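You operate a simulated robot arm through the tools that you are given. There is no shell and no other tool. Be economical: measure what you need, move in short steps, check, and stop when the job is done.

You run a simulated robot arm. Do the job below in one go: nothing can be reset, and whatever is moved stays where it is left.

Task
Brush paste on the middle of the cream mount, lay the hill card on it and weight it down.
Fine: green weight, till the paste has set; brush in its jar, lid back on. Set down upright: green weight. A coat counts when it lies all over at full strength: go over it till it gets no stronger.

Only the result counts: the job must be done as asked and must still hold three seconds after the hand-in. Knocking over, shifting, dropping, spilling or breaking anything else fails it. A push-on lid holds only when it is set on centred and level and pressed home; a screw cap is set on level and turned clockwise until tight.

Robot
A 7-joint arm with a two-finger parallel gripper, fixed in place. Base frame: the origin is at the foot of the arm, x ahead of it, y to its left, z up; the work surface is at about z = 850. Lengths are in mm, angles in rad, forces in N, time in s.
With the tool pointing down near the work surface it reaches from about 320 to 740 mm from the base axis. Its first joint turns from -2.007 to 2.007 rad. Payload 3.91 kg.
Tool frame: the origin (TCP) lies between the finger pads and is the grasp point; the fingertips stand 30 mm ahead of it; z points along the fingers, y is the line along which they close. Largest opening 110 mm; finger width 20, thickness 10; the body of the gripper, 48 by 112 mm, starts 55 mm behind the TCP.
Orientation is that of the tool frame in the base frame, as a unit quaternion [x, y, z, w]. With the fingers straight down and closing along the base's y, the tool's x points along the base's -x, its y along +y and its z along -z.

Tools
- The arm moves only by the tool arm_command. Its arguments are lists of equal length, an entry for each row: "rotation": the turn, a rotation vector about the base's x, y, z in rad, a list of three; "delta_pos": the shift along the base's x, y, z in cm, a list of three; "jaw": the gripper command, from -1 (shut) to 1 (fully open), values between in proportion. In form: {"rotation": [[wx, wy, wz], ...], "delta_pos": [[tx, ty, tz], ...], "jaw": [jaw, ...]}. A call has 1 to 8 rows; each row shifts and turns the commanded pose from where the row before left it. Each row takes 0.2 s and may step no farther than 50 mm and 0.15 rad from the row before; otherwise, or with a gripper value out of range, the whole call is refused. Where a pose cannot be reached the arm comes as near as it can. A force on the tool above 90 N (or 10 N above the force at the start of the call, whichever is more), or a blocked arm, ends the call early, and 0.2 s more pass. Each finger travels about 108 mm/s and halts on what it meets, pressing with about 35 N; the grip force reading is that of the motor and also rises with nothing between the fingers. The clock runs only during rows and for 0.2 s after the last one: add rows that do not move to give the fingers time. It gives the time, the measured TCP pose, the force on the tool (base axes), the opening and the grip force at its end, in the units of the frame above (readings bear some noise), with the torque about the TCP (base axes, N m) and any sound that the robot's microphone picked up.
- Cameras (640 x 400 px; columns grow to the right, rows downward): "scene" is fixed at [48.9, 650.3, 1646.7]; the picture's right is [-0.68, -0.73, 0.00], its down [-0.42, 0.39, -0.82] and it looks along [0.60, -0.56, -0.57] (base axes); focal length 327 px, centre (320, 200). "wrist" rides on the gripper at [72, 17, -103] in the tool frame; the picture's right is [-0.23, 0.97, 0.00], its down [-0.76, -0.18, -0.62] and it looks along [-0.61, -0.14, 0.78] (tool axes); focal length 222 px, centre (320, 200). There is no depth. A picture from a camera that has moved, and an enlarged one, comes with that camera's place and axes in the base frame and with its lens.
- camera(camera): a new picture of that camera. No time passes.
- lift_body(by): slides the trunk up (or, below 0, down) by that many mm; the arm rides with it, the base frame stays. It gives what a move gives, with no picture.
- zoom(camera, box): a new picture of the part [left, top, right, bottom] of that camera's present view, enlarged. No time passes.
- finish_job(): hands the job in; it is judged then, once.

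Go step by step. Nothing tells you positions but the pictures and the camera data: compare them with the known pose of the tool, close in by small moves and look again before you grip or let go. The budget is 120 turns and 76 pictures, counting those below and the enlarged ones. Unless the task says otherwise, let go and move clear before handing in, and close with one line.

The tools are called by a JSON object that holds its "name" and its "arguments". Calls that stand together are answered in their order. arm_command: Moves the arm, as the interface text tells. Its arguments: {"type":"object","properties":{"rotation":{"type":"array","items":{"type":"array","items":{"type":"number"}}},"delta_pos":{"type":"array","items":{"type":"array","items":{"type":"number"}}},"jaw":{"type":"array","items":{"type":"number"}}},"required":["rotation","delta_pos","jaw"]} The other tools are called the same way: lift_body (by) slides the trunk up or down; camera (camera) takes a picture; zoom (camera, box) takes an enlarged picture of a part of a camera's view; finish_job () hands the job in.

At the start:

```text
t: 0.0
position: [413.1, 37.2, 1440.8]
orientation: [-0.001, 1.0, 0.0, -0.001]
wrist_force: [-0.8, -1.0, -0.2]
ft_torque: [-0.02, -0.01, 0.02]
opening: 110.0
gripper_force: 0.0
trunk travel left (down, up): [-825.0, 165.0]
```

scene: 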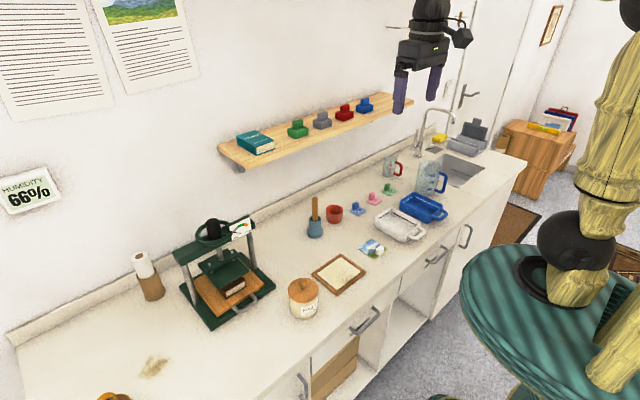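
wrist: 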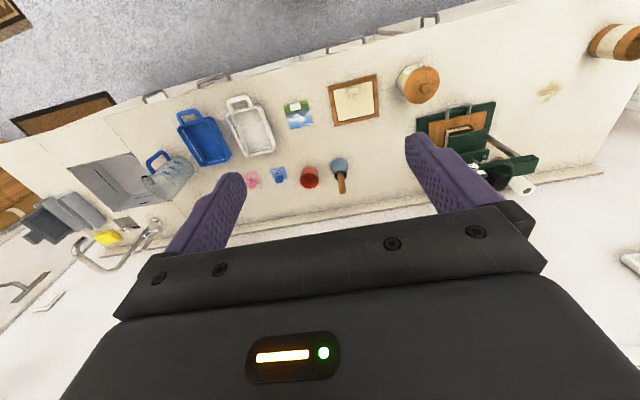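

I see a counter with a paste jar, a mount in a wooden frame, the hill card, a blue jar with a brush, small weights and wall notices. I'll look closer at the notices and objects first.

{"name": "zoom", "arguments": {"camera": "scene", "box": [0, 0, 200, 125]}}

{"name": "zoom", "arguments": {"camera": "scene", "box": [270, 140, 470, 265]}}

{"name": "zoom", "arguments": {"camera": "scene", "box": [160, 190, 400, 340]}}

{"name": "zoom", "arguments": {"camera": "scene", "box": [210, 80, 420, 211]}}

```text
3.20 times, centred on (100, 62) of scene
camera zoom: at [48.9, 650.3, 1646.7], right [-0.68, -0.73, 0.0], down [-0.42, 0.39, -0.82], along [0.6, -0.56, -0.57], focal length 1045 px, centre (1024, 640)
```

zoom: 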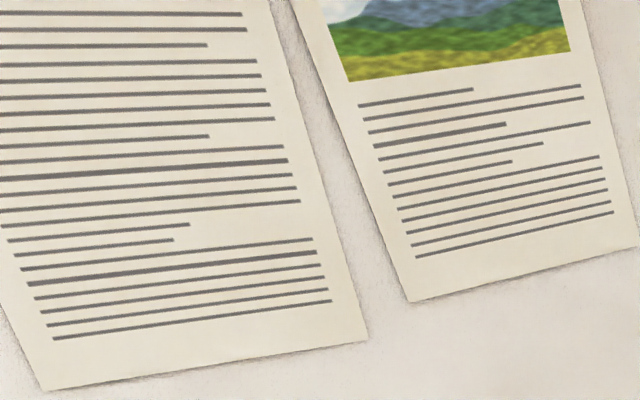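

```text
3.20 times, centred on (370, 202) of scene
camera zoom: at [48.9, 650.3, 1646.7], right [-0.68, -0.73, 0.0], down [-0.42, 0.39, -0.82], along [0.6, -0.56, -0.57], focal length 1045 px, centre (160, 192)
```

zoom: 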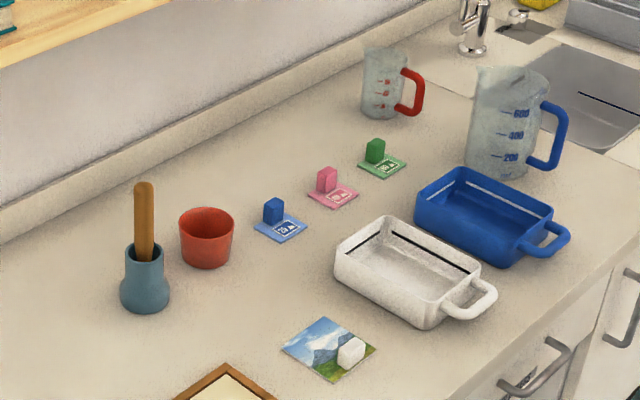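

```text
2.67 times, centred on (280, 265) of scene
camera zoom: at [48.9, 650.3, 1646.7], right [-0.68, -0.73, 0.0], down [-0.42, 0.39, -0.82], along [0.6, -0.56, -0.57], focal length 871 px, centre (427, 27)
```

zoom: 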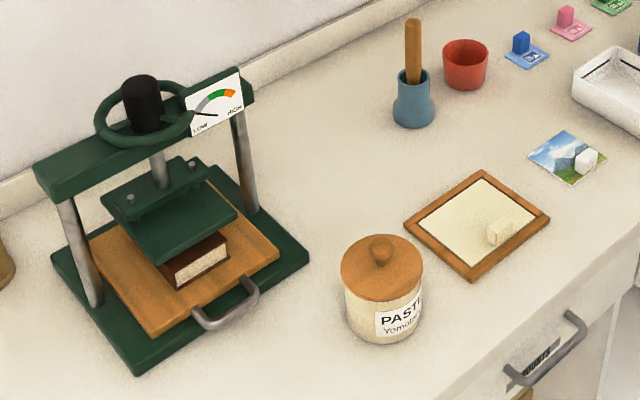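

```text
3.05 times, centred on (315, 146) of scene
camera zoom: at [48.9, 650.3, 1646.7], right [-0.68, -0.73, 0.0], down [-0.42, 0.39, -0.82], along [0.6, -0.56, -0.57], focal length 996 px, centre (335, 366)
```

zoom: 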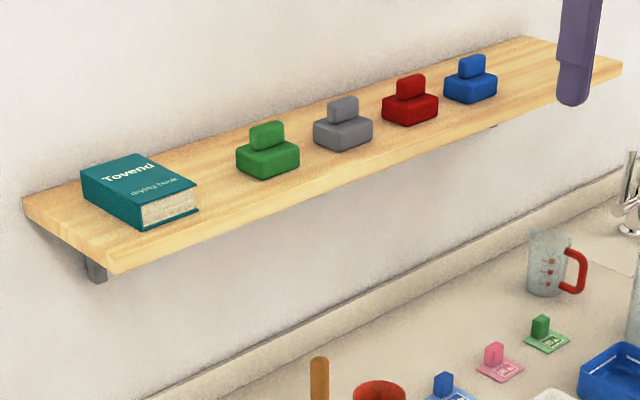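

I want finer detail on the mount, drawers, card and humidity sign.

{"name": "zoom", "arguments": {"camera": "scene", "box": [280, 230, 400, 305]}}

{"name": "zoom", "arguments": {"camera": "scene", "box": [270, 290, 430, 390]}}

{"name": "zoom", "arguments": {"camera": "scene", "box": [340, 175, 404, 215]}}

{"name": "zoom", "arguments": {"camera": "scene", "box": [210, 110, 290, 160]}}

```text
5.33 times, centred on (340, 268) of scene
camera zoom: at [48.9, 650.3, 1646.7], right [-0.68, -0.73, 0.0], down [-0.42, 0.39, -0.82], along [0.6, -0.56, -0.57], focal length 1742 px, centre (213, -160)
```

zoom: 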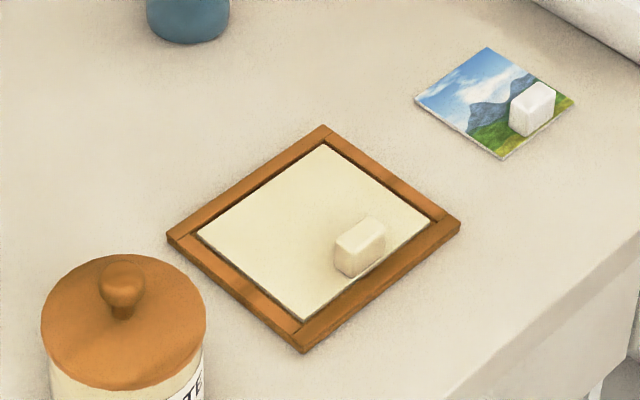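

```text
4.00 times, centred on (350, 340) of scene
camera zoom: at [48.9, 650.3, 1646.7], right [-0.68, -0.73, 0.0], down [-0.42, 0.39, -0.82], along [0.6, -0.56, -0.57], focal length 1307 px, centre (200, -360)
```

zoom: 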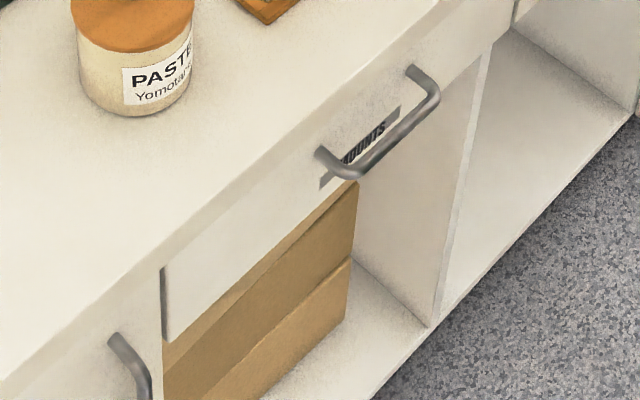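

```text
10.00 times, centred on (372, 195) of scene
camera zoom: at [48.9, 650.3, 1646.7], right [-0.68, -0.73, 0.0], down [-0.42, 0.39, -0.82], along [0.6, -0.56, -0.57], focal length 3267 px, centre (-200, 250)
```

zoom: 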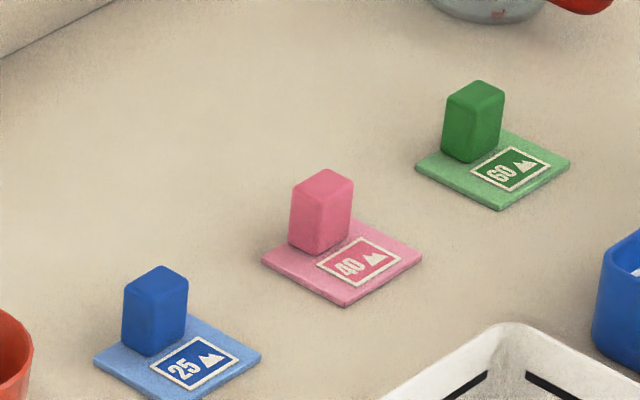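

```text
8.00 times, centred on (250, 135) of scene
camera zoom: at [48.9, 650.3, 1646.7], right [-0.68, -0.73, 0.0], down [-0.42, 0.39, -0.82], along [0.6, -0.56, -0.57], focal length 2613 px, centre (880, 720)
```

zoom: 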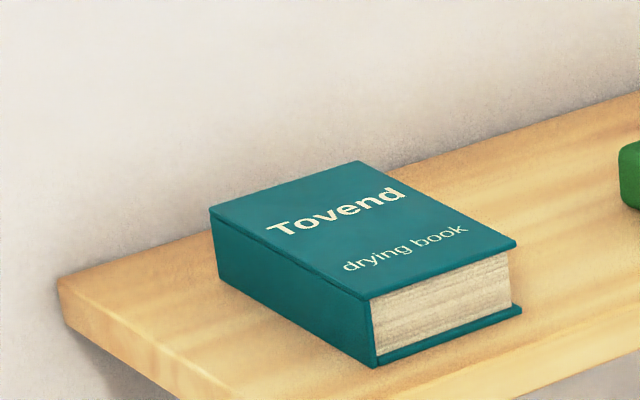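

The mount lies about (540,111), paste jar about (505,285), card (536,-58), brush jar (738,30), green weight on the shelf. I lower the trunk and look from closer.

{"name": "lift_body", "arguments": {"by": -250}}

{"name": "camera", "arguments": {"camera": "wrist"}}

{"name": "camera", "arguments": {"camera": "scene"}}

```text
t: 2.6
position: [412.9, 37.0, 1190.9]
orientation: [0.0, 1.0, 0.0, 0.0]
wrist_force: [0.1, 0.0, 0.4]
ft_torque: [-0.01, 0.01, 0.04]
opening: 110.1
gripper_force: 0.0
trunk travel left (down, up): [-575.0, 415.0]
```

```text
65 pictures are left
camera wrist: at [340.0, 53.1, 1296.1], right [0.23, 0.97, 0.0], down [0.76, -0.18, 0.62], along [0.61, -0.14, -0.78], focal length 222 px, centre (320, 200)
```

wrist: 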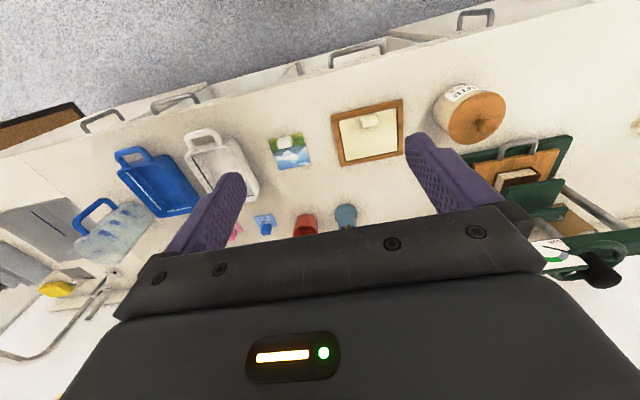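

```text
64 pictures are left
```

scene: 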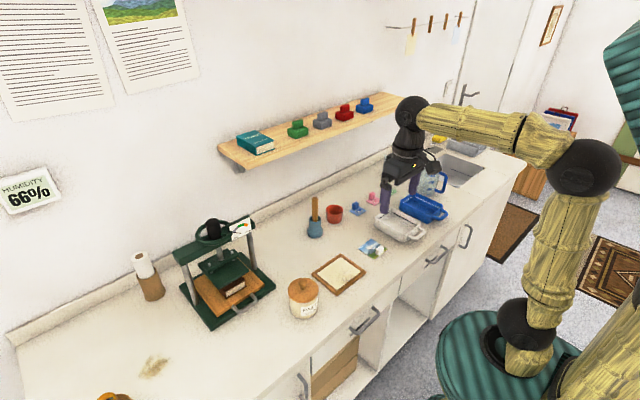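

I read the paste label and measure the mount and card from here.

{"name": "zoom", "arguments": {"camera": "wrist", "box": [416, 75, 528, 145]}}

{"name": "zoom", "arguments": {"camera": "wrist", "box": [252, 88, 412, 188]}}

{"name": "zoom", "arguments": {"camera": "scene", "box": [282, 270, 326, 325]}}

```text
5.71 times, centred on (472, 110) of wrist
camera zoom: at [340.0, 53.1, 1296.1], right [0.23, 0.97, 0.0], down [0.76, -0.18, 0.62], along [0.61, -0.14, -0.78], focal length 1269 px, centre (-549, 714)
```

zoom: 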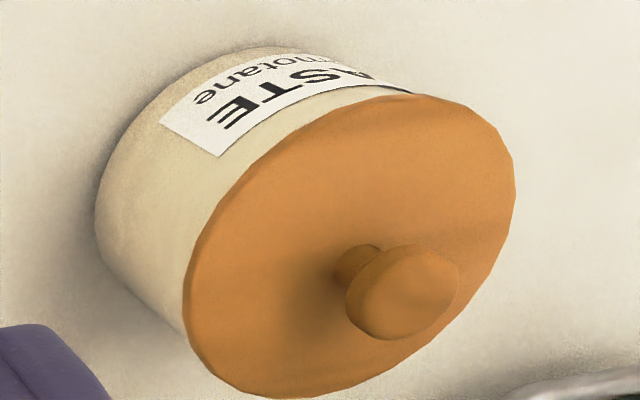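

```text
4.00 times, centred on (332, 138) of wrist
camera zoom: at [340.0, 53.1, 1296.1], right [0.23, 0.97, 0.0], down [0.76, -0.18, 0.62], along [0.61, -0.14, -0.78], focal length 888 px, centre (272, 448)
```

zoom: 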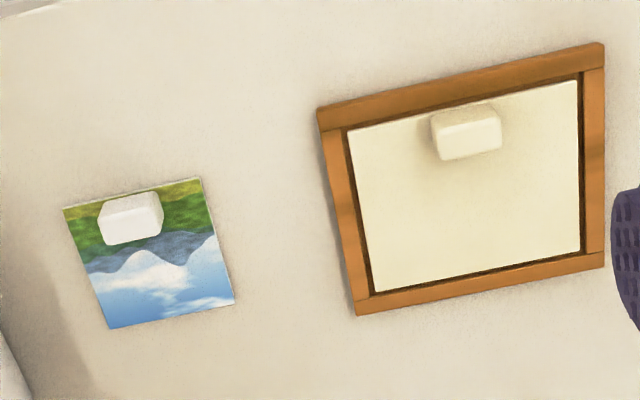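

```text
7.27 times, centred on (304, 298) of scene
camera zoom: at [48.9, 650.3, 1646.7], right [-0.68, -0.73, 0.0], down [-0.42, 0.39, -0.82], along [0.6, -0.56, -0.57], focal length 2376 px, centre (436, -509)
```

zoom: 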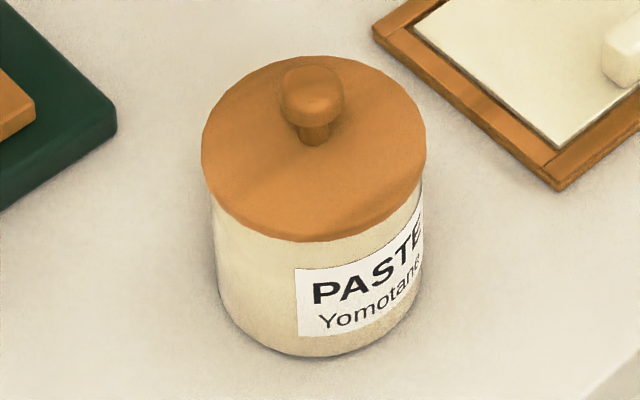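

The mount panel is about 92×111 mm centred at (544,111); the card is about 76 mm square at (543,-60). The lid knob is near (520,274,957); I go above it first.

{"name": "arm_command", "arguments": {"rotation": [[0, 0, 0], [0, 0, 0], [0, 0, 0], [0, 0, 0], [0, 0, 0], [0, 0, 0], [0, 0, 0]], "delta_pos": [[1.5, 3.95, -2], [1.5, 3.95, -2], [1.5, 3.95, -2], [1.5, 3.95, -2], [1.5, 3.95, -2], [1.5, 3.95, -2], [0, 0, 0]], "jaw": [1, 1, 1, 1, 0.5, 0, 0]}}

{"name": "camera", "arguments": {"camera": "wrist"}}

{"name": "zoom", "arguments": {"camera": "scene", "box": [220, 210, 380, 310]}}

```text
t: 4.2
position: [500.0, 272.4, 1069.1]
orientation: [0.0, 1.0, 0.0, 0.0]
wrist_force: [0.2, 0.1, 0.1]
ft_torque: [-0.04, 0.03, 0.02]
opening: 55.1
gripper_force: 0.0
trunk travel left (down, up): [-575.0, 415.0]
```

```text
60 pictures are left
camera wrist: at [427.5, 289.4, 1174.3], right [0.23, 0.97, 0.0], down [0.76, -0.18, 0.62], along [0.61, -0.14, -0.78], focal length 222 px, centre (320, 200)
```

wrist: 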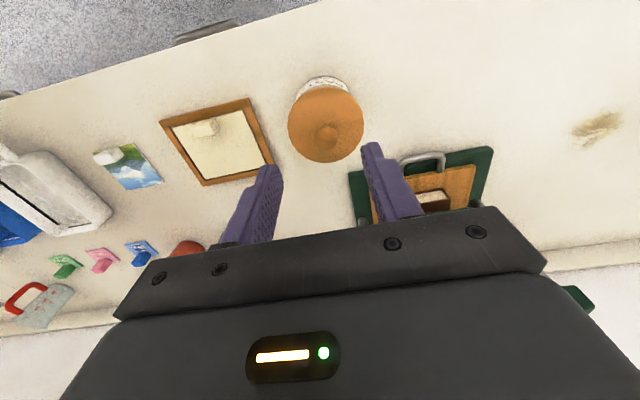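

```text
4.00 times, centred on (300, 260) of scene
camera zoom: at [48.9, 650.3, 1646.7], right [-0.68, -0.73, 0.0], down [-0.42, 0.39, -0.82], along [0.6, -0.56, -0.57], focal length 1307 px, centre (400, -40)
```

zoom: 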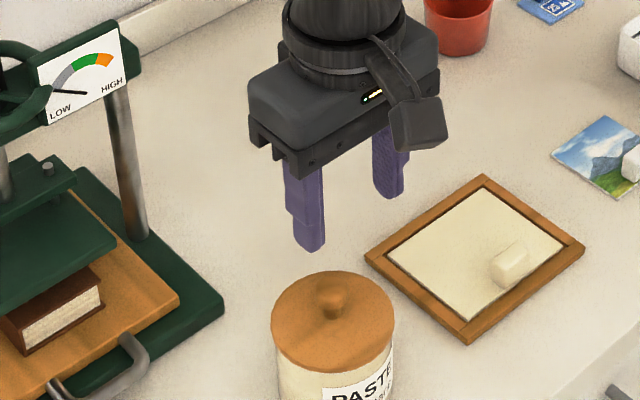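

The knob is at about (514,278,952). I move over it and descend with the tips just above the lid.

{"name": "arm_command", "arguments": {"rotation": [[0, 0, 0], [0, 0, 0], [0, 0, 0], [0, 0, 0]], "delta_pos": [[1.4, 0.58, -3], [0, 0, -3], [0, 0, -2.4], [0, 0, 0]], "jaw": [0, 0, 0, 0]}}

{"name": "camera", "arguments": {"camera": "wrist"}}

{"name": "zoom", "arguments": {"camera": "scene", "box": [264, 260, 344, 310]}}

```text
t: 5.2
position: [515.7, 280.4, 986.6]
orientation: [0.0, 1.0, -0.001, 0.0]
wrist_force: [-0.2, -0.3, -0.2]
ft_torque: [0.01, 0.01, 0.0]
opening: 55.0
gripper_force: 0.1
trunk travel left (down, up): [-575.0, 415.0]
```

```text
58 pictures are left
camera wrist: at [443.1, 296.7, 1091.8], right [0.23, 0.97, 0.0], down [0.76, -0.18, 0.62], along [0.61, -0.14, -0.78], focal length 222 px, centre (320, 200)
```

wrist: 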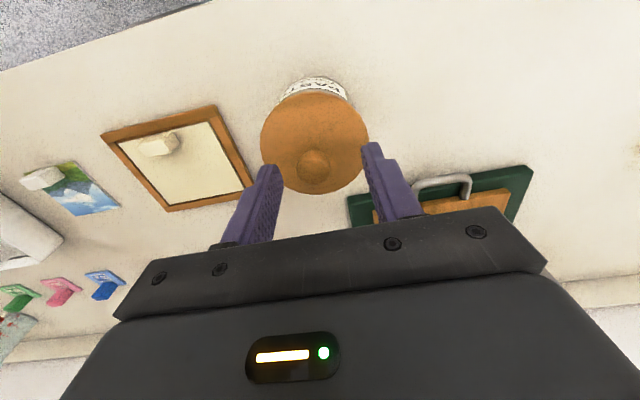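

```text
8.00 times, centred on (304, 285) of scene
camera zoom: at [48.9, 650.3, 1646.7], right [-0.68, -0.73, 0.0], down [-0.42, 0.39, -0.82], along [0.6, -0.56, -0.57], focal length 2613 px, centre (448, -480)
```

zoom: 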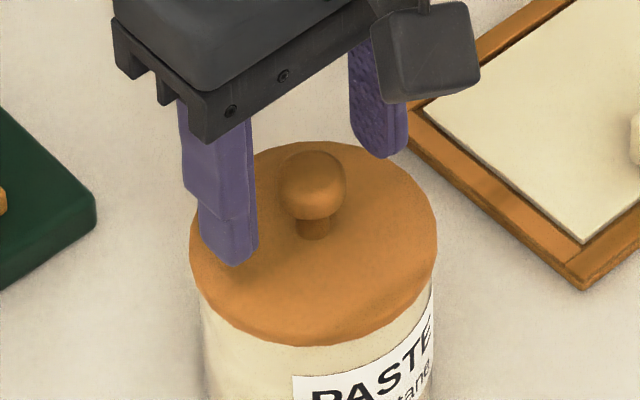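

The knob sits at about (518,275,957). A small correction, then down and close gently.

{"name": "arm_command", "arguments": {"rotation": [[0, 0, 0], [0, 0, 0], [0, 0, 0], [0, 0, 0], [0, 0, 0], [0, 0, 0]], "delta_pos": [[0.2, -0.5, -1], [0, 0, -0.8], [0, 0, 0], [0, 0, 0], [0, 0, 0], [0, 0, 0]], "jaw": [0, 0, -0.3, -0.7, -1, -1]}}

{"name": "zoom", "arguments": {"camera": "scene", "box": [264, 260, 344, 310]}}

```text
t: 6.6
position: [517.8, 274.6, 970.0]
orientation: [0.0, 1.0, 0.0, 0.0]
wrist_force: [0.4, 0.5, -0.3]
ft_torque: [0.03, -0.04, 0.03]
opening: 21.5
gripper_force: 35.1
trunk travel left (down, up): [-575.0, 415.0]
heard: snap
```

```text
8.00 times, centred on (304, 285) of scene
camera zoom: at [48.9, 650.3, 1646.7], right [-0.68, -0.73, 0.0], down [-0.42, 0.39, -0.82], along [0.6, -0.56, -0.57], focal length 2613 px, centre (448, -480)
```

zoom: 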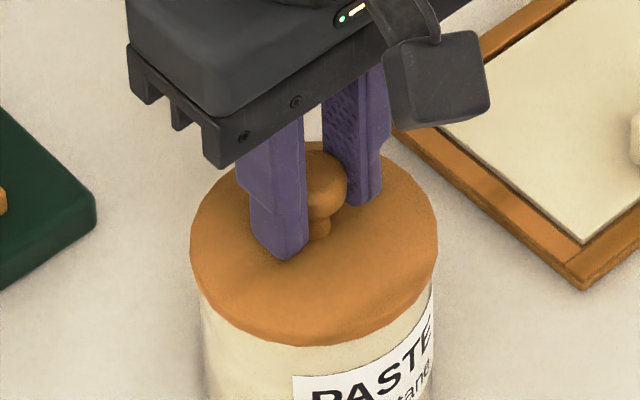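

The knob is gripped at 21.5 mm. I lift slowly straight up to see whether it comes off.

{"name": "arm_command", "arguments": {"rotation": [[0, 0, 0], [0, 0, 0], [0, 0, 0], [0, 0, 0], [0, 0, 0]], "delta_pos": [[0, 0, 0.3], [0, 0, 0.5], [0, 0, 1], [0, 0, 2], [0, 0, 2]], "jaw": [-1, -1, -1, -1, -1]}}

{"name": "zoom", "arguments": {"camera": "scene", "box": [224, 230, 384, 330]}}

```text
t: 7.8
position: [518.9, 274.0, 1027.5]
orientation: [-0.001, 1.0, -0.001, 0.0]
wrist_force: [-0.1, 0.0, -1.0]
ft_torque: [0.0, -0.01, -0.01]
opening: 21.7
gripper_force: 35.0
trunk travel left (down, up): [-575.0, 415.0]
```

```text
4.00 times, centred on (304, 280) of scene
camera zoom: at [48.9, 650.3, 1646.7], right [-0.68, -0.73, 0.0], down [-0.42, 0.39, -0.82], along [0.6, -0.56, -0.57], focal length 1307 px, centre (384, -120)
```

zoom: 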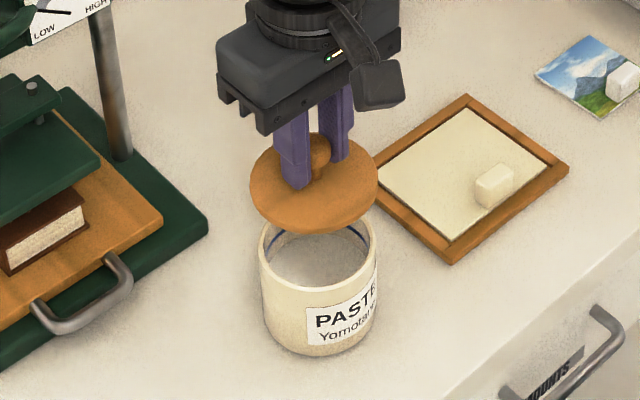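

The lid is off. I carry it to the clear counter at about (500,390).

{"name": "arm_command", "arguments": {"rotation": [[0, 0, 0], [0, 0, 0], [0, 0, 0], [0, 0, 0], [0, 0, 0], [0, 0, 0], [0, 0, 0]], "delta_pos": [[-0.6, 3.9, 0], [-0.6, 3.9, 0], [-0.7, 3.9, 0], [0, 0, -4], [0, 0, -4], [0, 0, -2], [0, 0, 0]], "jaw": [-1, -1, -1, -1, -1, -1, -1]}}

{"name": "camera", "arguments": {"camera": "wrist"}}

{"name": "zoom", "arguments": {"camera": "scene", "box": [184, 250, 344, 350]}}

```text
t: 9.4
position: [501.1, 391.5, 927.5]
orientation: [0.0, 1.0, 0.0, 0.0]
wrist_force: [-0.2, 0.4, 0.0]
ft_torque: [0.02, 0.02, 0.02]
opening: 22.0
gripper_force: 34.4
trunk travel left (down, up): [-575.0, 415.0]
```

```text
54 pictures are left
camera wrist: at [428.6, 408.1, 1032.4], right [0.23, 0.97, 0.0], down [0.76, -0.18, 0.62], along [0.61, -0.14, -0.78], focal length 222 px, centre (320, 200)
```

wrist: 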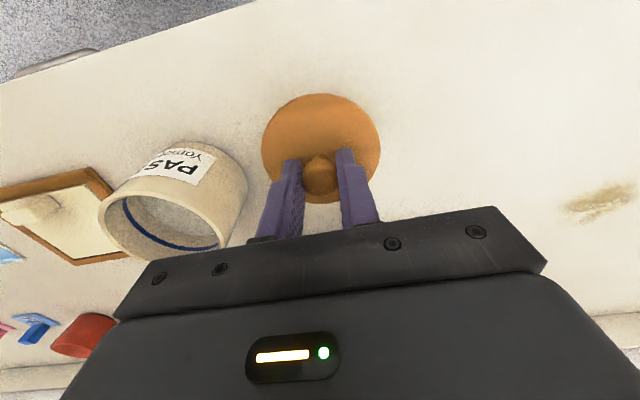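

```text
4.00 times, centred on (264, 300) of scene
camera zoom: at [48.9, 650.3, 1646.7], right [-0.68, -0.73, 0.0], down [-0.42, 0.39, -0.82], along [0.6, -0.56, -0.57], focal length 1307 px, centre (544, -200)
```

zoom: 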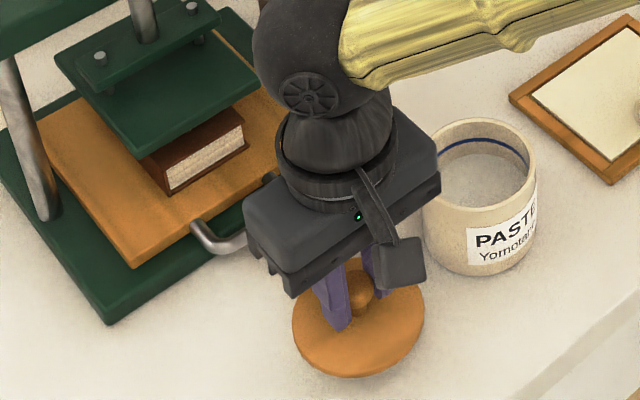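

The spot is clear. I lower in small steps until the lid touches.

{"name": "arm_command", "arguments": {"rotation": [[0, 0, 0], [0, 0, 0], [0, 0, 0], [0, 0, 0]], "delta_pos": [[0, 0, -1], [0, 0, -0.5], [0, 0, -0.4], [0, 0, 0]], "jaw": [-1, -1, -1, -1]}}

```text
t: 10.4
position: [499.8, 390.3, 908.3]
orientation: [-0.001, 1.0, 0.0, 0.001]
wrist_force: [-0.4, 1.1, 0.1]
ft_torque: [-0.02, -0.01, 0.0]
opening: 22.1
gripper_force: 35.7
trunk travel left (down, up): [-575.0, 415.0]
```

{"name": "arm_command", "arguments": {"rotation": [[0, 0, 0], [0, 0, 0], [0, 0, 0], [0, 0, 0]], "delta_pos": [[0, 0, -0.3], [0, 0, -0.3], [0, 0, -0.3], [0, 0, 0]], "jaw": [-1, -1, -1, -1]}}

{"name": "zoom", "arguments": {"camera": "scene", "box": [234, 290, 314, 350]}}

```text
t: 11.4
position: [500.3, 390.8, 897.6]
orientation: [-0.001, 1.0, 0.0, 0.0]
wrist_force: [0.5, -1.1, 0.3]
ft_torque: [0.02, -0.01, -0.03]
opening: 22.0
gripper_force: 34.7
trunk travel left (down, up): [-575.0, 415.0]
```

```text
6.67 times, centred on (274, 320) of scene
camera zoom: at [48.9, 650.3, 1646.7], right [-0.68, -0.73, 0.0], down [-0.42, 0.39, -0.82], along [0.6, -0.56, -0.57], focal length 2178 px, centre (627, -600)
```

zoom: 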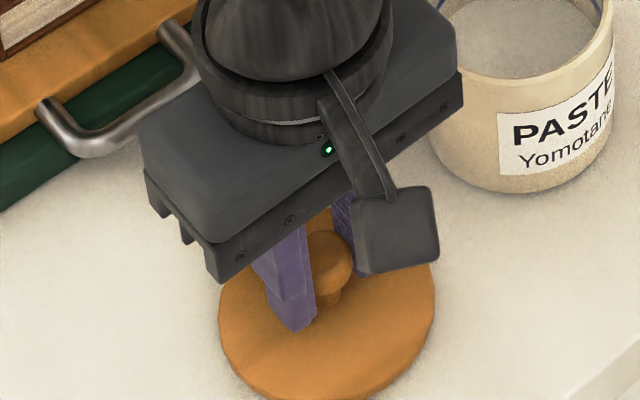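

Not yet touching; I keep going in 3 mm steps.

{"name": "arm_command", "arguments": {"rotation": [[0, 0, 0], [0, 0, 0], [0, 0, 0], [0, 0, 0]], "delta_pos": [[0, 0, -0.25], [0, 0, -0.25], [0, 0, -0.25], [0, 0, 0]], "jaw": [-1, -1, -1, -1]}}

```text
t: 12.4
position: [499.8, 391.9, 894.9]
orientation: [-0.001, 1.0, 0.002, 0.002]
wrist_force: [0.4, 0.4, 20.5]
ft_torque: [-0.02, 0.17, -0.03]
opening: 22.0
gripper_force: 35.5
trunk travel left (down, up): [-575.0, 415.0]
```

Contact at TCP z≈896. I relieve the force, open and retreat.

{"name": "arm_command", "arguments": {"rotation": [[0, 0, 0], [0, 0, 0], [0, 0, 0], [0, 0, 0], [0, 0, 0], [0, 0, 0], [0, 0, 0], [0, 0, 0]], "delta_pos": [[0, 0, 0.5], [0, 0, 0], [0, 0, 0], [0, 0, 2], [0, 0, 4], [0, 0, 4], [0, 0, 4], [0, 0, 4]], "jaw": [-1, -0.3, 0, 0, 0, 0, 0, 0]}}

{"name": "camera", "arguments": {"camera": "wrist"}}

```text
t: 14.2
position: [496.7, 390.9, 1076.6]
orientation: [0.0, 1.0, 0.0, 0.0]
wrist_force: [0.3, 0.1, -0.2]
ft_torque: [-0.03, -0.04, 0.0]
opening: 55.1
gripper_force: 0.0
trunk travel left (down, up): [-575.0, 415.0]
```

```text
51 pictures are left
camera wrist: at [424.7, 406.9, 1181.0], right [0.23, 0.97, 0.0], down [0.76, -0.18, 0.62], along [0.61, -0.14, -0.78], focal length 222 px, centre (320, 200)
```

wrist: 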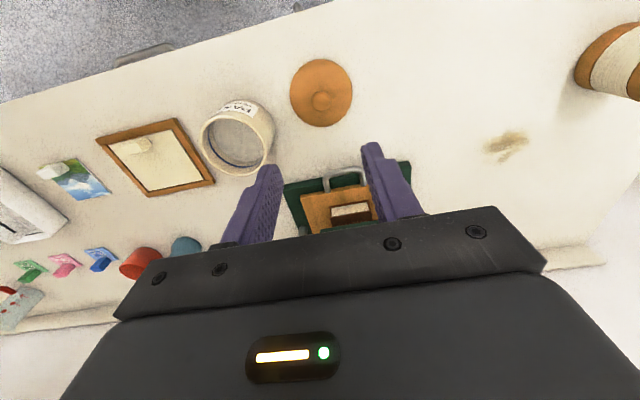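

The lid rests near (500,391). Next is the brush: its handle stands at about (738,30), top z≈1012. I go there via the clear middle.

{"name": "arm_command", "arguments": {"rotation": [[0, 0, 0], [0, 0, 0], [0, 0, 0], [0, 0, 0], [0, 0, 0], [0, 0, 0], [0, 0, 0], [0, 0, 0]], "delta_pos": [[0, -4.9, 0], [0, -4.9, 0], [0, -4.9, 0], [0, -4.9, 0], [0, -4.9, 0.5], [0, -4.9, 0.5], [2, -4.0, 0.5], [4.5, -2, 0]], "jaw": [0, 0, 0, 0, 0, 0, 0, 0]}}

{"name": "arm_command", "arguments": {"rotation": [[0, 0, 0], [0, 0, 0], [0, 0, 0], [0, 0, 0]], "delta_pos": [[4.5, 0, 0], [4.5, 0, 0], [2, 0, 0], [0, 0, 0]], "jaw": [0, 0, 0, 0]}}

{"name": "camera", "arguments": {"camera": "wrist"}}

{"name": "zoom", "arguments": {"camera": "scene", "box": [260, 160, 388, 240]}}

```text
t: 16.0
position: [568.0, 37.8, 1088.6]
orientation: [0.0, 1.0, 0.0, -0.001]
wrist_force: [1.1, 0.7, -0.7]
ft_torque: [0.01, -0.03, 0.03]
opening: 54.8
gripper_force: 0.2
trunk travel left (down, up): [-575.0, 415.0]
```

```text
t: 17.0
position: [676.8, 39.0, 1092.2]
orientation: [-0.001, 1.0, 0.0, -0.001]
wrist_force: [0.6, 0.3, 0.2]
ft_torque: [-0.03, 0.01, 0.01]
opening: 54.8
gripper_force: 0.1
trunk travel left (down, up): [-575.0, 415.0]
```

```text
50 pictures are left
camera wrist: at [603.1, 55.3, 1197.5], right [0.23, 0.97, 0.0], down [0.76, -0.18, 0.62], along [0.61, -0.14, -0.78], focal length 222 px, centre (320, 200)
```

wrist: 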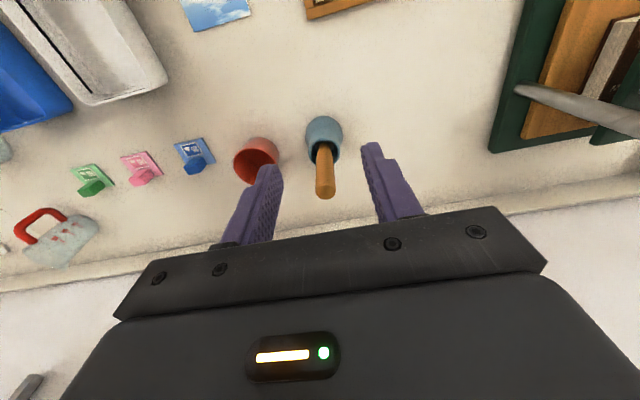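

```text
5.00 times, centred on (324, 200) of scene
camera zoom: at [48.9, 650.3, 1646.7], right [-0.68, -0.73, 0.0], down [-0.42, 0.39, -0.82], along [0.6, -0.56, -0.57], focal length 1633 px, centre (300, 200)
```

zoom: 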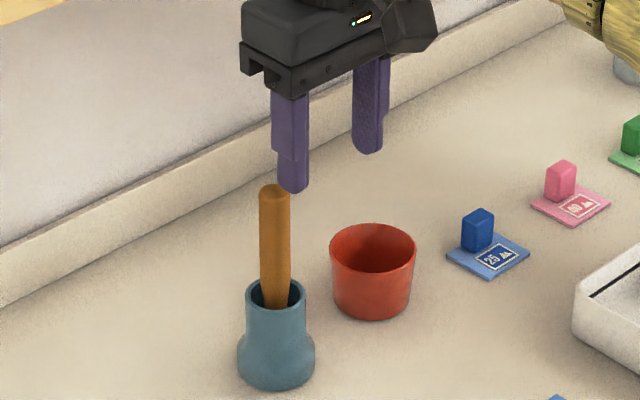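

Handle top is at about (741,29,1006), nearly vertical. I move over it and descend to TCP z≈975.

{"name": "arm_command", "arguments": {"rotation": [[0, 0, 0], [0, 0, 0], [0, 0, 0], [0, 0, 0], [0, 0, 0]], "delta_pos": [[3.2, -0.5, 0], [3.1, -0.5, 0], [0, 0, -3], [0, 0, -2.5], [0, 0, 0]], "jaw": [0, 0, 0, 0, 0]}}

{"name": "camera", "arguments": {"camera": "wrist"}}

{"name": "zoom", "arguments": {"camera": "scene", "box": [260, 160, 388, 240]}}

```text
t: 18.2
position: [689.9, 29.4, 1030.0]
orientation: [-0.001, 1.0, 0.0, 0.0]
wrist_force: [-0.1, -0.1, -0.3]
ft_torque: [0.02, -0.01, 0.0]
opening: 54.9
gripper_force: 0.2
out of reach, approached as far as the arm can: row 1, 2
trunk travel left (down, up): [-575.0, 415.0]
```

```text
48 pictures are left
camera wrist: at [617.8, 44.9, 1135.6], right [0.23, 0.97, 0.0], down [0.76, -0.18, 0.62], along [0.61, -0.14, -0.78], focal length 222 px, centre (320, 200)
```

wrist: 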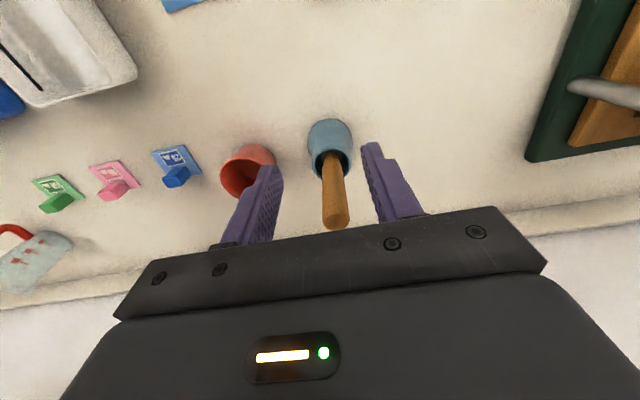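

```text
5.00 times, centred on (324, 200) of scene
camera zoom: at [48.9, 650.3, 1646.7], right [-0.68, -0.73, 0.0], down [-0.42, 0.39, -0.82], along [0.6, -0.56, -0.57], focal length 1633 px, centre (300, 200)
```

zoom: 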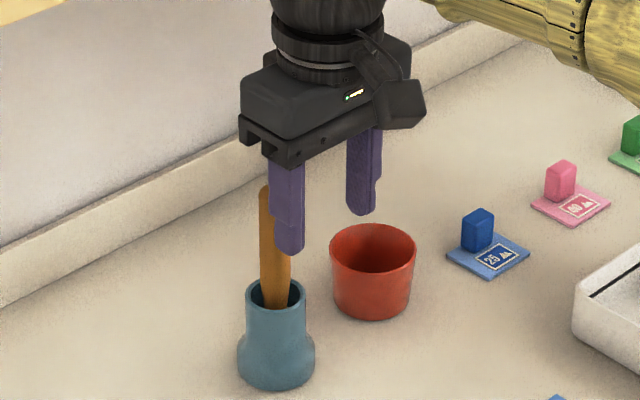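

At this trunk height x stops near 690. I raise the trunk 150 so the wrist works nearer shoulder height, then lower the arm and try again.

{"name": "lift_body", "arguments": {"by": 150}}

{"name": "arm_command", "arguments": {"rotation": [[0, 0, 0], [0, 0, 0], [0, 0, 0], [0, 0, 0], [0, 0, 0]], "delta_pos": [[-1, 0, -4.5], [0, 0, -4.5], [2.5, 0, 0], [2.5, 0, 0], [0, 0, 0]], "jaw": [0, 0, 0, 0, 0]}}

```text
t: 19.9
position: [691.3, 29.5, 1180.9]
orientation: [0.0, 1.0, 0.0, 0.0]
wrist_force: [-0.4, -0.4, 1.2]
ft_torque: [0.0, 0.0, 0.03]
opening: 54.9
gripper_force: 0.1
trunk travel left (down, up): [-725.0, 265.0]
```

```text
t: 21.1
position: [729.6, 28.4, 1092.0]
orientation: [0.0, 1.0, 0.0, 0.0]
wrist_force: [-0.2, 0.7, 0.3]
ft_torque: [-0.01, 0.01, -0.02]
opening: 55.1
gripper_force: 0.0
trunk travel left (down, up): [-725.0, 265.0]
```

That works. I go on to x≈740 and down to TCP ≈1030, then look.

{"name": "arm_command", "arguments": {"rotation": [[0, 0, 0], [0, 0, 0], [0, 0, 0], [0, 0, 0]], "delta_pos": [[1.1, 0, -1], [0, 0, -2.2], [0, 0, -2.2], [0, 0, 0]], "jaw": [0, 0, 0, 0]}}

{"name": "camera", "arguments": {"camera": "wrist"}}

{"name": "zoom", "arguments": {"camera": "scene", "box": [260, 160, 388, 240]}}

```text
t: 22.1
position: [737.0, 27.6, 1041.5]
orientation: [0.001, 1.0, 0.0, 0.002]
wrist_force: [-0.3, -0.5, 0.0]
ft_torque: [-0.01, -0.01, 0.01]
opening: 54.8
gripper_force: 0.1
trunk travel left (down, up): [-725.0, 265.0]
```

```text
46 pictures are left
camera wrist: at [663.8, 43.9, 1146.0], right [0.23, 0.97, 0.0], down [0.76, -0.18, 0.63], along [0.61, -0.14, -0.78], focal length 222 px, centre (320, 200)
```

wrist: 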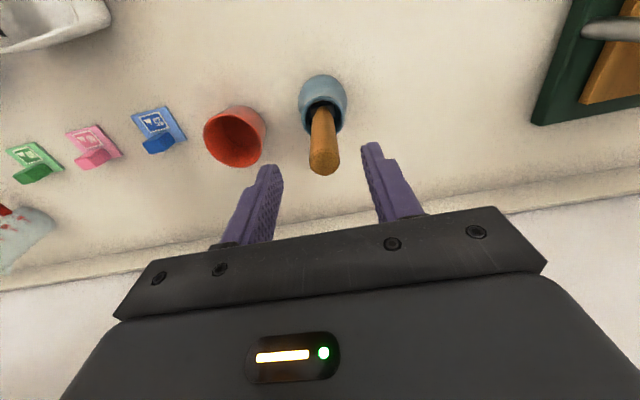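

```text
5.00 times, centred on (324, 200) of scene
camera zoom: at [48.9, 650.3, 1646.7], right [-0.68, -0.73, 0.0], down [-0.42, 0.39, -0.82], along [0.6, -0.56, -0.57], focal length 1633 px, centre (300, 200)
```

zoom: 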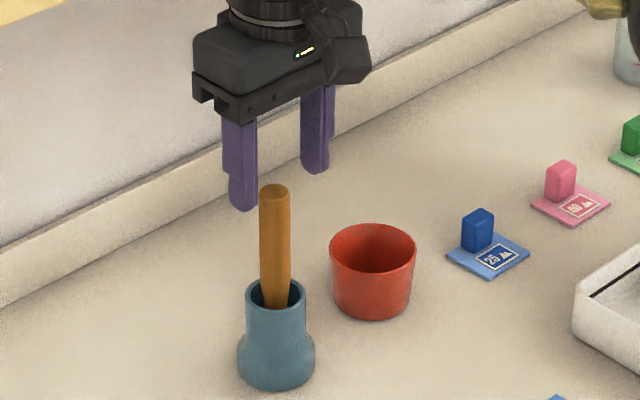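

The handle lines up: at z 975 it is at about (739,30). I descend around it and grip.

{"name": "arm_command", "arguments": {"rotation": [[0, 0, 0], [0, 0, 0], [0, 0, 0], [0, 0, 0], [0, 0, 0], [0, 0, 0], [0, 0, 0]], "delta_pos": [[0.1, 0.15, -2.5], [0, 0, -2.5], [0, 0, -1.6], [0, 0, 0], [0, 0, 0], [0, 0, 0], [0, 0, 0]], "jaw": [0, 0, 0, -0.3, -0.7, -1, -1]}}

{"name": "zoom", "arguments": {"camera": "scene", "box": [260, 160, 388, 240]}}

```text
t: 23.7
position: [738.6, 30.2, 966.7]
orientation: [-0.001, 1.0, 0.0, -0.004]
wrist_force: [0.5, -0.1, -0.3]
ft_torque: [0.0, 0.0, -0.02]
opening: 20.3
gripper_force: 35.3
trunk travel left (down, up): [-725.0, 265.0]
```

```text
5.00 times, centred on (324, 200) of scene
camera zoom: at [48.9, 650.3, 1646.7], right [-0.68, -0.73, 0.0], down [-0.42, 0.39, -0.82], along [0.6, -0.56, -0.57], focal length 1633 px, centre (300, 200)
```

zoom: 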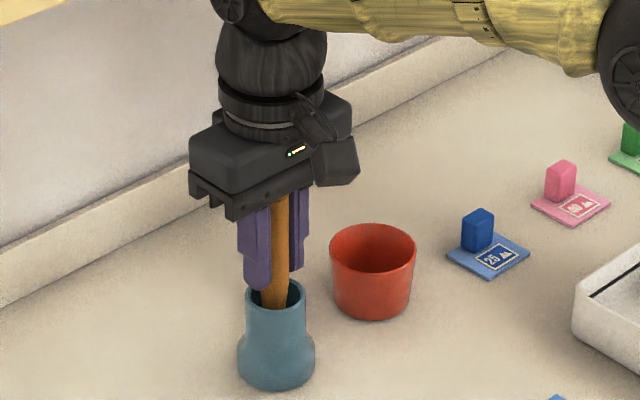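

The brush is held. I lift it straight out.

{"name": "arm_command", "arguments": {"rotation": [[0, 0, 0], [0, 0, 0], [0, 0, 0], [0, 0, 0], [0, 0, 0]], "delta_pos": [[0, 0, 2], [0, 0, 2.5], [0, 0, 2.5], [0, 0, 2.5], [0, 0, 0]], "jaw": [-1, -1, -1, -1, -1]}}

{"name": "zoom", "arguments": {"camera": "scene", "box": [260, 140, 388, 240]}}

```text
t: 24.8
position: [706.3, 29.7, 974.1]
orientation: [-0.003, 0.997, -0.003, -0.08]
wrist_force: [1.0, 0.5, -1.0]
ft_torque: [-0.03, -0.07, -0.03]
opening: 20.5
gripper_force: 34.9
trunk travel left (down, up): [-725.0, 265.0]
stopped in row 5: the arm was blocked; the commanded pose is now the measured one
```

```text
4.00 times, centred on (324, 190) of scene
camera zoom: at [48.9, 650.3, 1646.7], right [-0.68, -0.73, 0.0], down [-0.42, 0.39, -0.82], along [0.6, -0.56, -0.57], focal length 1307 px, centre (304, 240)
```

zoom: 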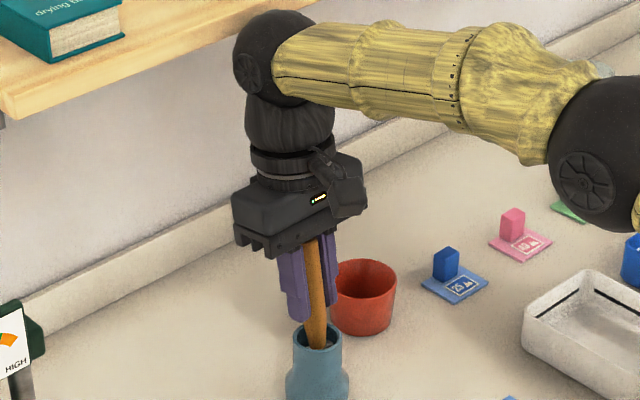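

The wrist ball caught under the shelf while lifting, so the hand tilted and dragged the brush jar toward me. I look closely before undoing this.

{"name": "zoom", "arguments": {"camera": "scene", "box": [260, 170, 388, 250]}}

{"name": "camera", "arguments": {"camera": "scene"}}

{"name": "camera", "arguments": {"camera": "wrist"}}

```text
5.00 times, centred on (324, 210) of scene
camera zoom: at [48.9, 650.3, 1646.7], right [-0.68, -0.73, 0.0], down [-0.42, 0.39, -0.82], along [0.6, -0.56, -0.57], focal length 1633 px, centre (300, 150)
```

zoom: 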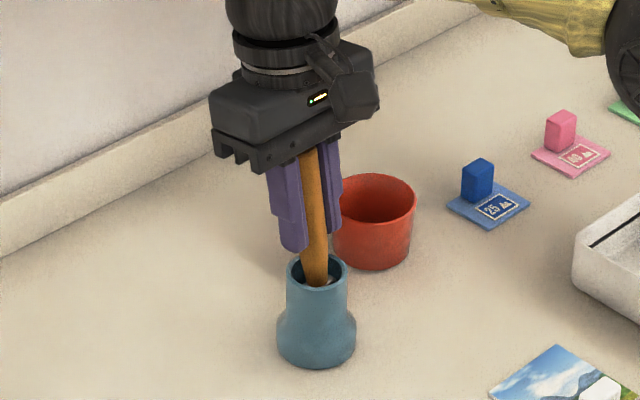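

```text
41 pictures are left
```

scene: 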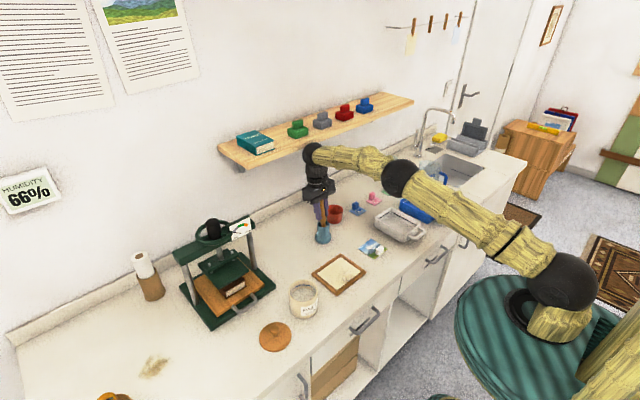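

```text
40 pictures are left
camera wrist: at [650.6, 47.1, 1089.8], right [0.22, 0.97, -0.04], down [0.85, -0.17, 0.5], along [0.48, -0.14, -0.87], focal length 222 px, centre (320, 200)
```

wrist: 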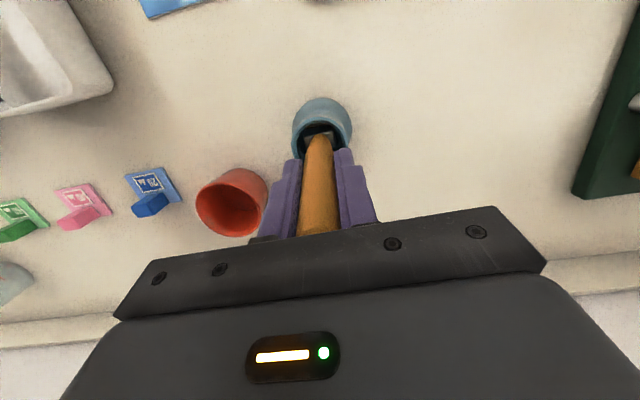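

The jar stands upright but about 50 mm nearer (≈(686,33)). I straighten the hand with the brush foot held in place, then lift; the jar will be pushed back afterwards.

{"name": "arm_command", "arguments": {"rotation": [[0, -0.08, 0], [0, -0.08, 0], [0, 0, 0]], "delta_pos": [[-0.9, 0, 0], [-0.9, 0, 0], [0, 0, 0]], "jaw": [-1, -1, -1]}}

{"name": "zoom", "arguments": {"camera": "scene", "box": [260, 170, 388, 250]}}

```text
t: 25.6
position: [699.7, 28.4, 968.1]
orientation: [-0.002, 1.0, -0.003, -0.001]
wrist_force: [0.4, -1.3, 0.3]
ft_torque: [0.01, 0.03, 0.05]
opening: 20.4
gripper_force: 35.2
trunk travel left (down, up): [-725.0, 265.0]
```

```text
5.00 times, centred on (324, 210) of scene
camera zoom: at [48.9, 650.3, 1646.7], right [-0.68, -0.73, 0.0], down [-0.42, 0.39, -0.82], along [0.6, -0.56, -0.57], focal length 1633 px, centre (300, 150)
```

zoom: 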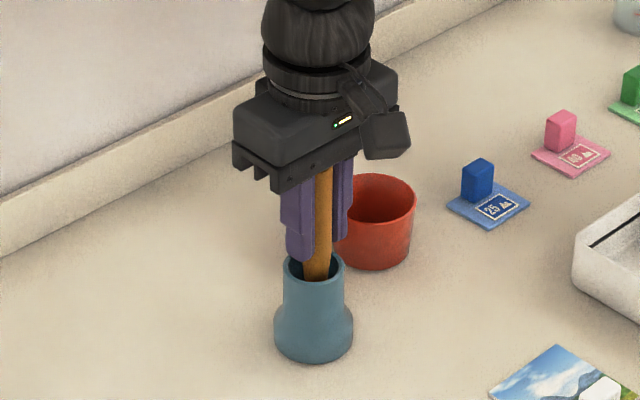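

Hand upright. Now lift straight up in modest steps.

{"name": "arm_command", "arguments": {"rotation": [[0, 0, 0], [0, 0, 0], [0, 0, 0], [0, 0, 0]], "delta_pos": [[0, 0, 1], [0, 0, 2], [0, 0, 2], [0, 0, 0]], "jaw": [-1, -1, -1, -1]}}

{"name": "zoom", "arguments": {"camera": "scene", "box": [260, 170, 388, 250]}}

```text
t: 26.6
position: [700.8, 29.0, 1018.1]
orientation: [-0.001, 1.0, -0.003, -0.002]
wrist_force: [-0.4, 0.1, -0.2]
ft_torque: [0.0, -0.01, -0.02]
opening: 20.4
gripper_force: 34.9
trunk travel left (down, up): [-725.0, 265.0]
```

```text
5.00 times, centred on (324, 210) of scene
camera zoom: at [48.9, 650.3, 1646.7], right [-0.68, -0.73, 0.0], down [-0.42, 0.39, -0.82], along [0.6, -0.56, -0.57], focal length 1633 px, centre (300, 150)
```

zoom: 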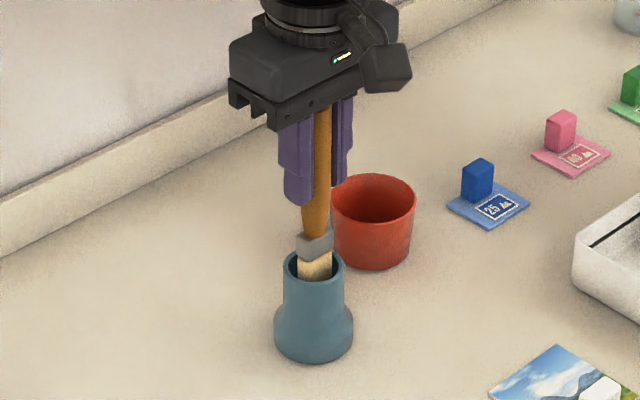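

The brush is coming out cleanly. I lift clear and draw back for a look at the bristles.

{"name": "arm_command", "arguments": {"rotation": [[0, 0, 0], [0, 0, 0], [0, 0, 0], [0, 0, 0], [0, 0, 0], [0, 0, 0], [0, 0, 0], [0, 0, 0]], "delta_pos": [[0, 0, 3], [0, 0, 3], [-4.5, 2, 0], [-4.5, 2, 0], [-4.5, 2, 0], [-4, 2.9, 0], [0, 4.7, 0], [0, 0, 0]], "jaw": [-1, -1, -1, -1, -1, -1, -1, -1]}}

{"name": "zoom", "arguments": {"camera": "scene", "box": [240, 160, 400, 260]}}

{"name": "camera", "arguments": {"camera": "wrist"}}

```text
t: 28.4
position: [526.6, 163.9, 1076.9]
orientation: [-0.001, 1.0, -0.003, -0.002]
wrist_force: [-0.4, -1.1, -0.2]
ft_torque: [-0.01, 0.0, 0.02]
opening: 20.3
gripper_force: 35.0
trunk travel left (down, up): [-725.0, 265.0]
```

```text
4.00 times, centred on (320, 210) of scene
camera zoom: at [48.9, 650.3, 1646.7], right [-0.68, -0.73, 0.0], down [-0.42, 0.39, -0.82], along [0.6, -0.56, -0.57], focal length 1307 px, centre (320, 160)
```

zoom: 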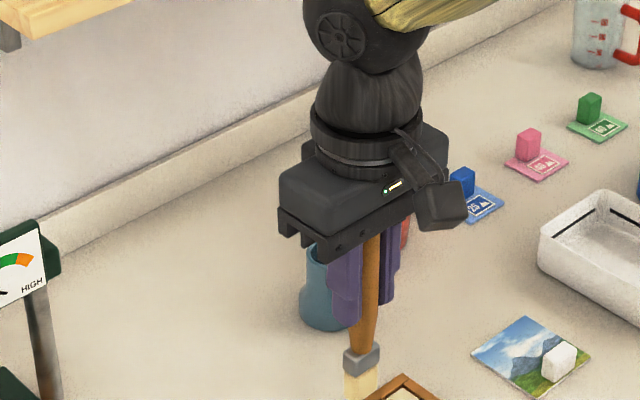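

```text
36 pictures are left
camera wrist: at [454.8, 181.1, 1181.8], right [0.23, 0.97, -0.01], down [0.76, -0.17, 0.62], along [0.6, -0.15, -0.78], focal length 222 px, centre (320, 200)
```

wrist: 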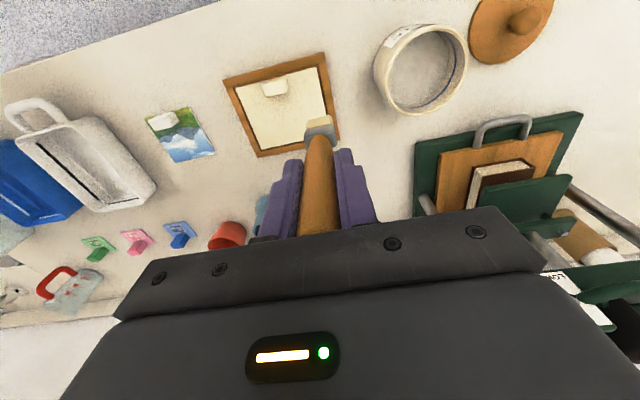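

The brush tip hangs about 112 mm below the TCP, some 12 mm toward me. I dip it in the paste jar (centre ≈(515,273)).

{"name": "arm_command", "arguments": {"rotation": [[0, 0, 0], [0, 0, 0], [0, 0, 0], [0, 0, 0], [0, 0, 0], [0, 0, 0], [0, 0, 0]], "delta_pos": [[0, 3.6, 0], [0, 3.6, 0], [0.1, 3.6, 0], [0, 0, -2.5], [0, 0, -2.5], [0, 0, -2.2], [0, 0, 0]], "jaw": [-1, -1, -1, -1, -1, -1, -1]}}

{"name": "zoom", "arguments": {"camera": "scene", "box": [256, 240, 352, 300]}}

```text
t: 30.0
position: [527.6, 273.3, 1009.2]
orientation: [0.0, 1.0, -0.004, -0.002]
wrist_force: [-0.4, -0.2, -0.2]
ft_torque: [0.0, 0.03, -0.03]
opening: 20.5
gripper_force: 35.1
trunk travel left (down, up): [-725.0, 265.0]
```

```text
6.67 times, centred on (304, 270) of scene
camera zoom: at [48.9, 650.3, 1646.7], right [-0.68, -0.73, 0.0], down [-0.42, 0.39, -0.82], along [0.6, -0.56, -0.57], focal length 2178 px, centre (427, -267)
```

zoom: 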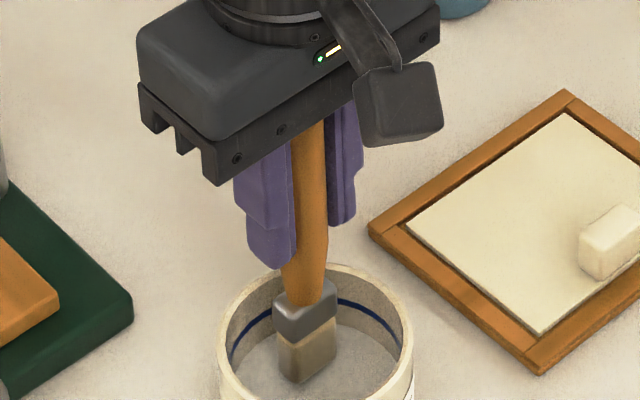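

The brush is inside the jar, centred. I go deeper, watching the force, stir slightly and lift.

{"name": "arm_command", "arguments": {"rotation": [[0, 0, 0], [0, 0, 0], [0, 0, 0], [0, 0, 0], [0, 0, 0]], "delta_pos": [[0, 0, -1], [0, 0, -1], [0, 0, -0.5], [0, 0, 0], [0, 0, 0]], "jaw": [-1, -1, -1, -1, -1]}}

{"name": "zoom", "arguments": {"camera": "scene", "box": [256, 250, 352, 310]}}

```text
t: 31.2
position: [526.8, 271.3, 987.6]
orientation: [0.0, 1.0, 0.001, 0.005]
wrist_force: [4.5, -2.9, 58.6]
ft_torque: [-0.33, -0.42, -0.03]
opening: 21.0
gripper_force: 35.4
trunk travel left (down, up): [-725.0, 265.0]
```

```text
6.67 times, centred on (304, 280) of scene
camera zoom: at [48.9, 650.3, 1646.7], right [-0.68, -0.73, 0.0], down [-0.42, 0.39, -0.82], along [0.6, -0.56, -0.57], focal length 2178 px, centre (427, -333)
```

zoom: 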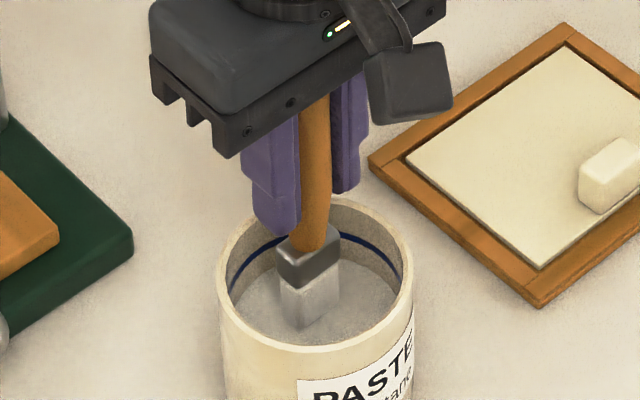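

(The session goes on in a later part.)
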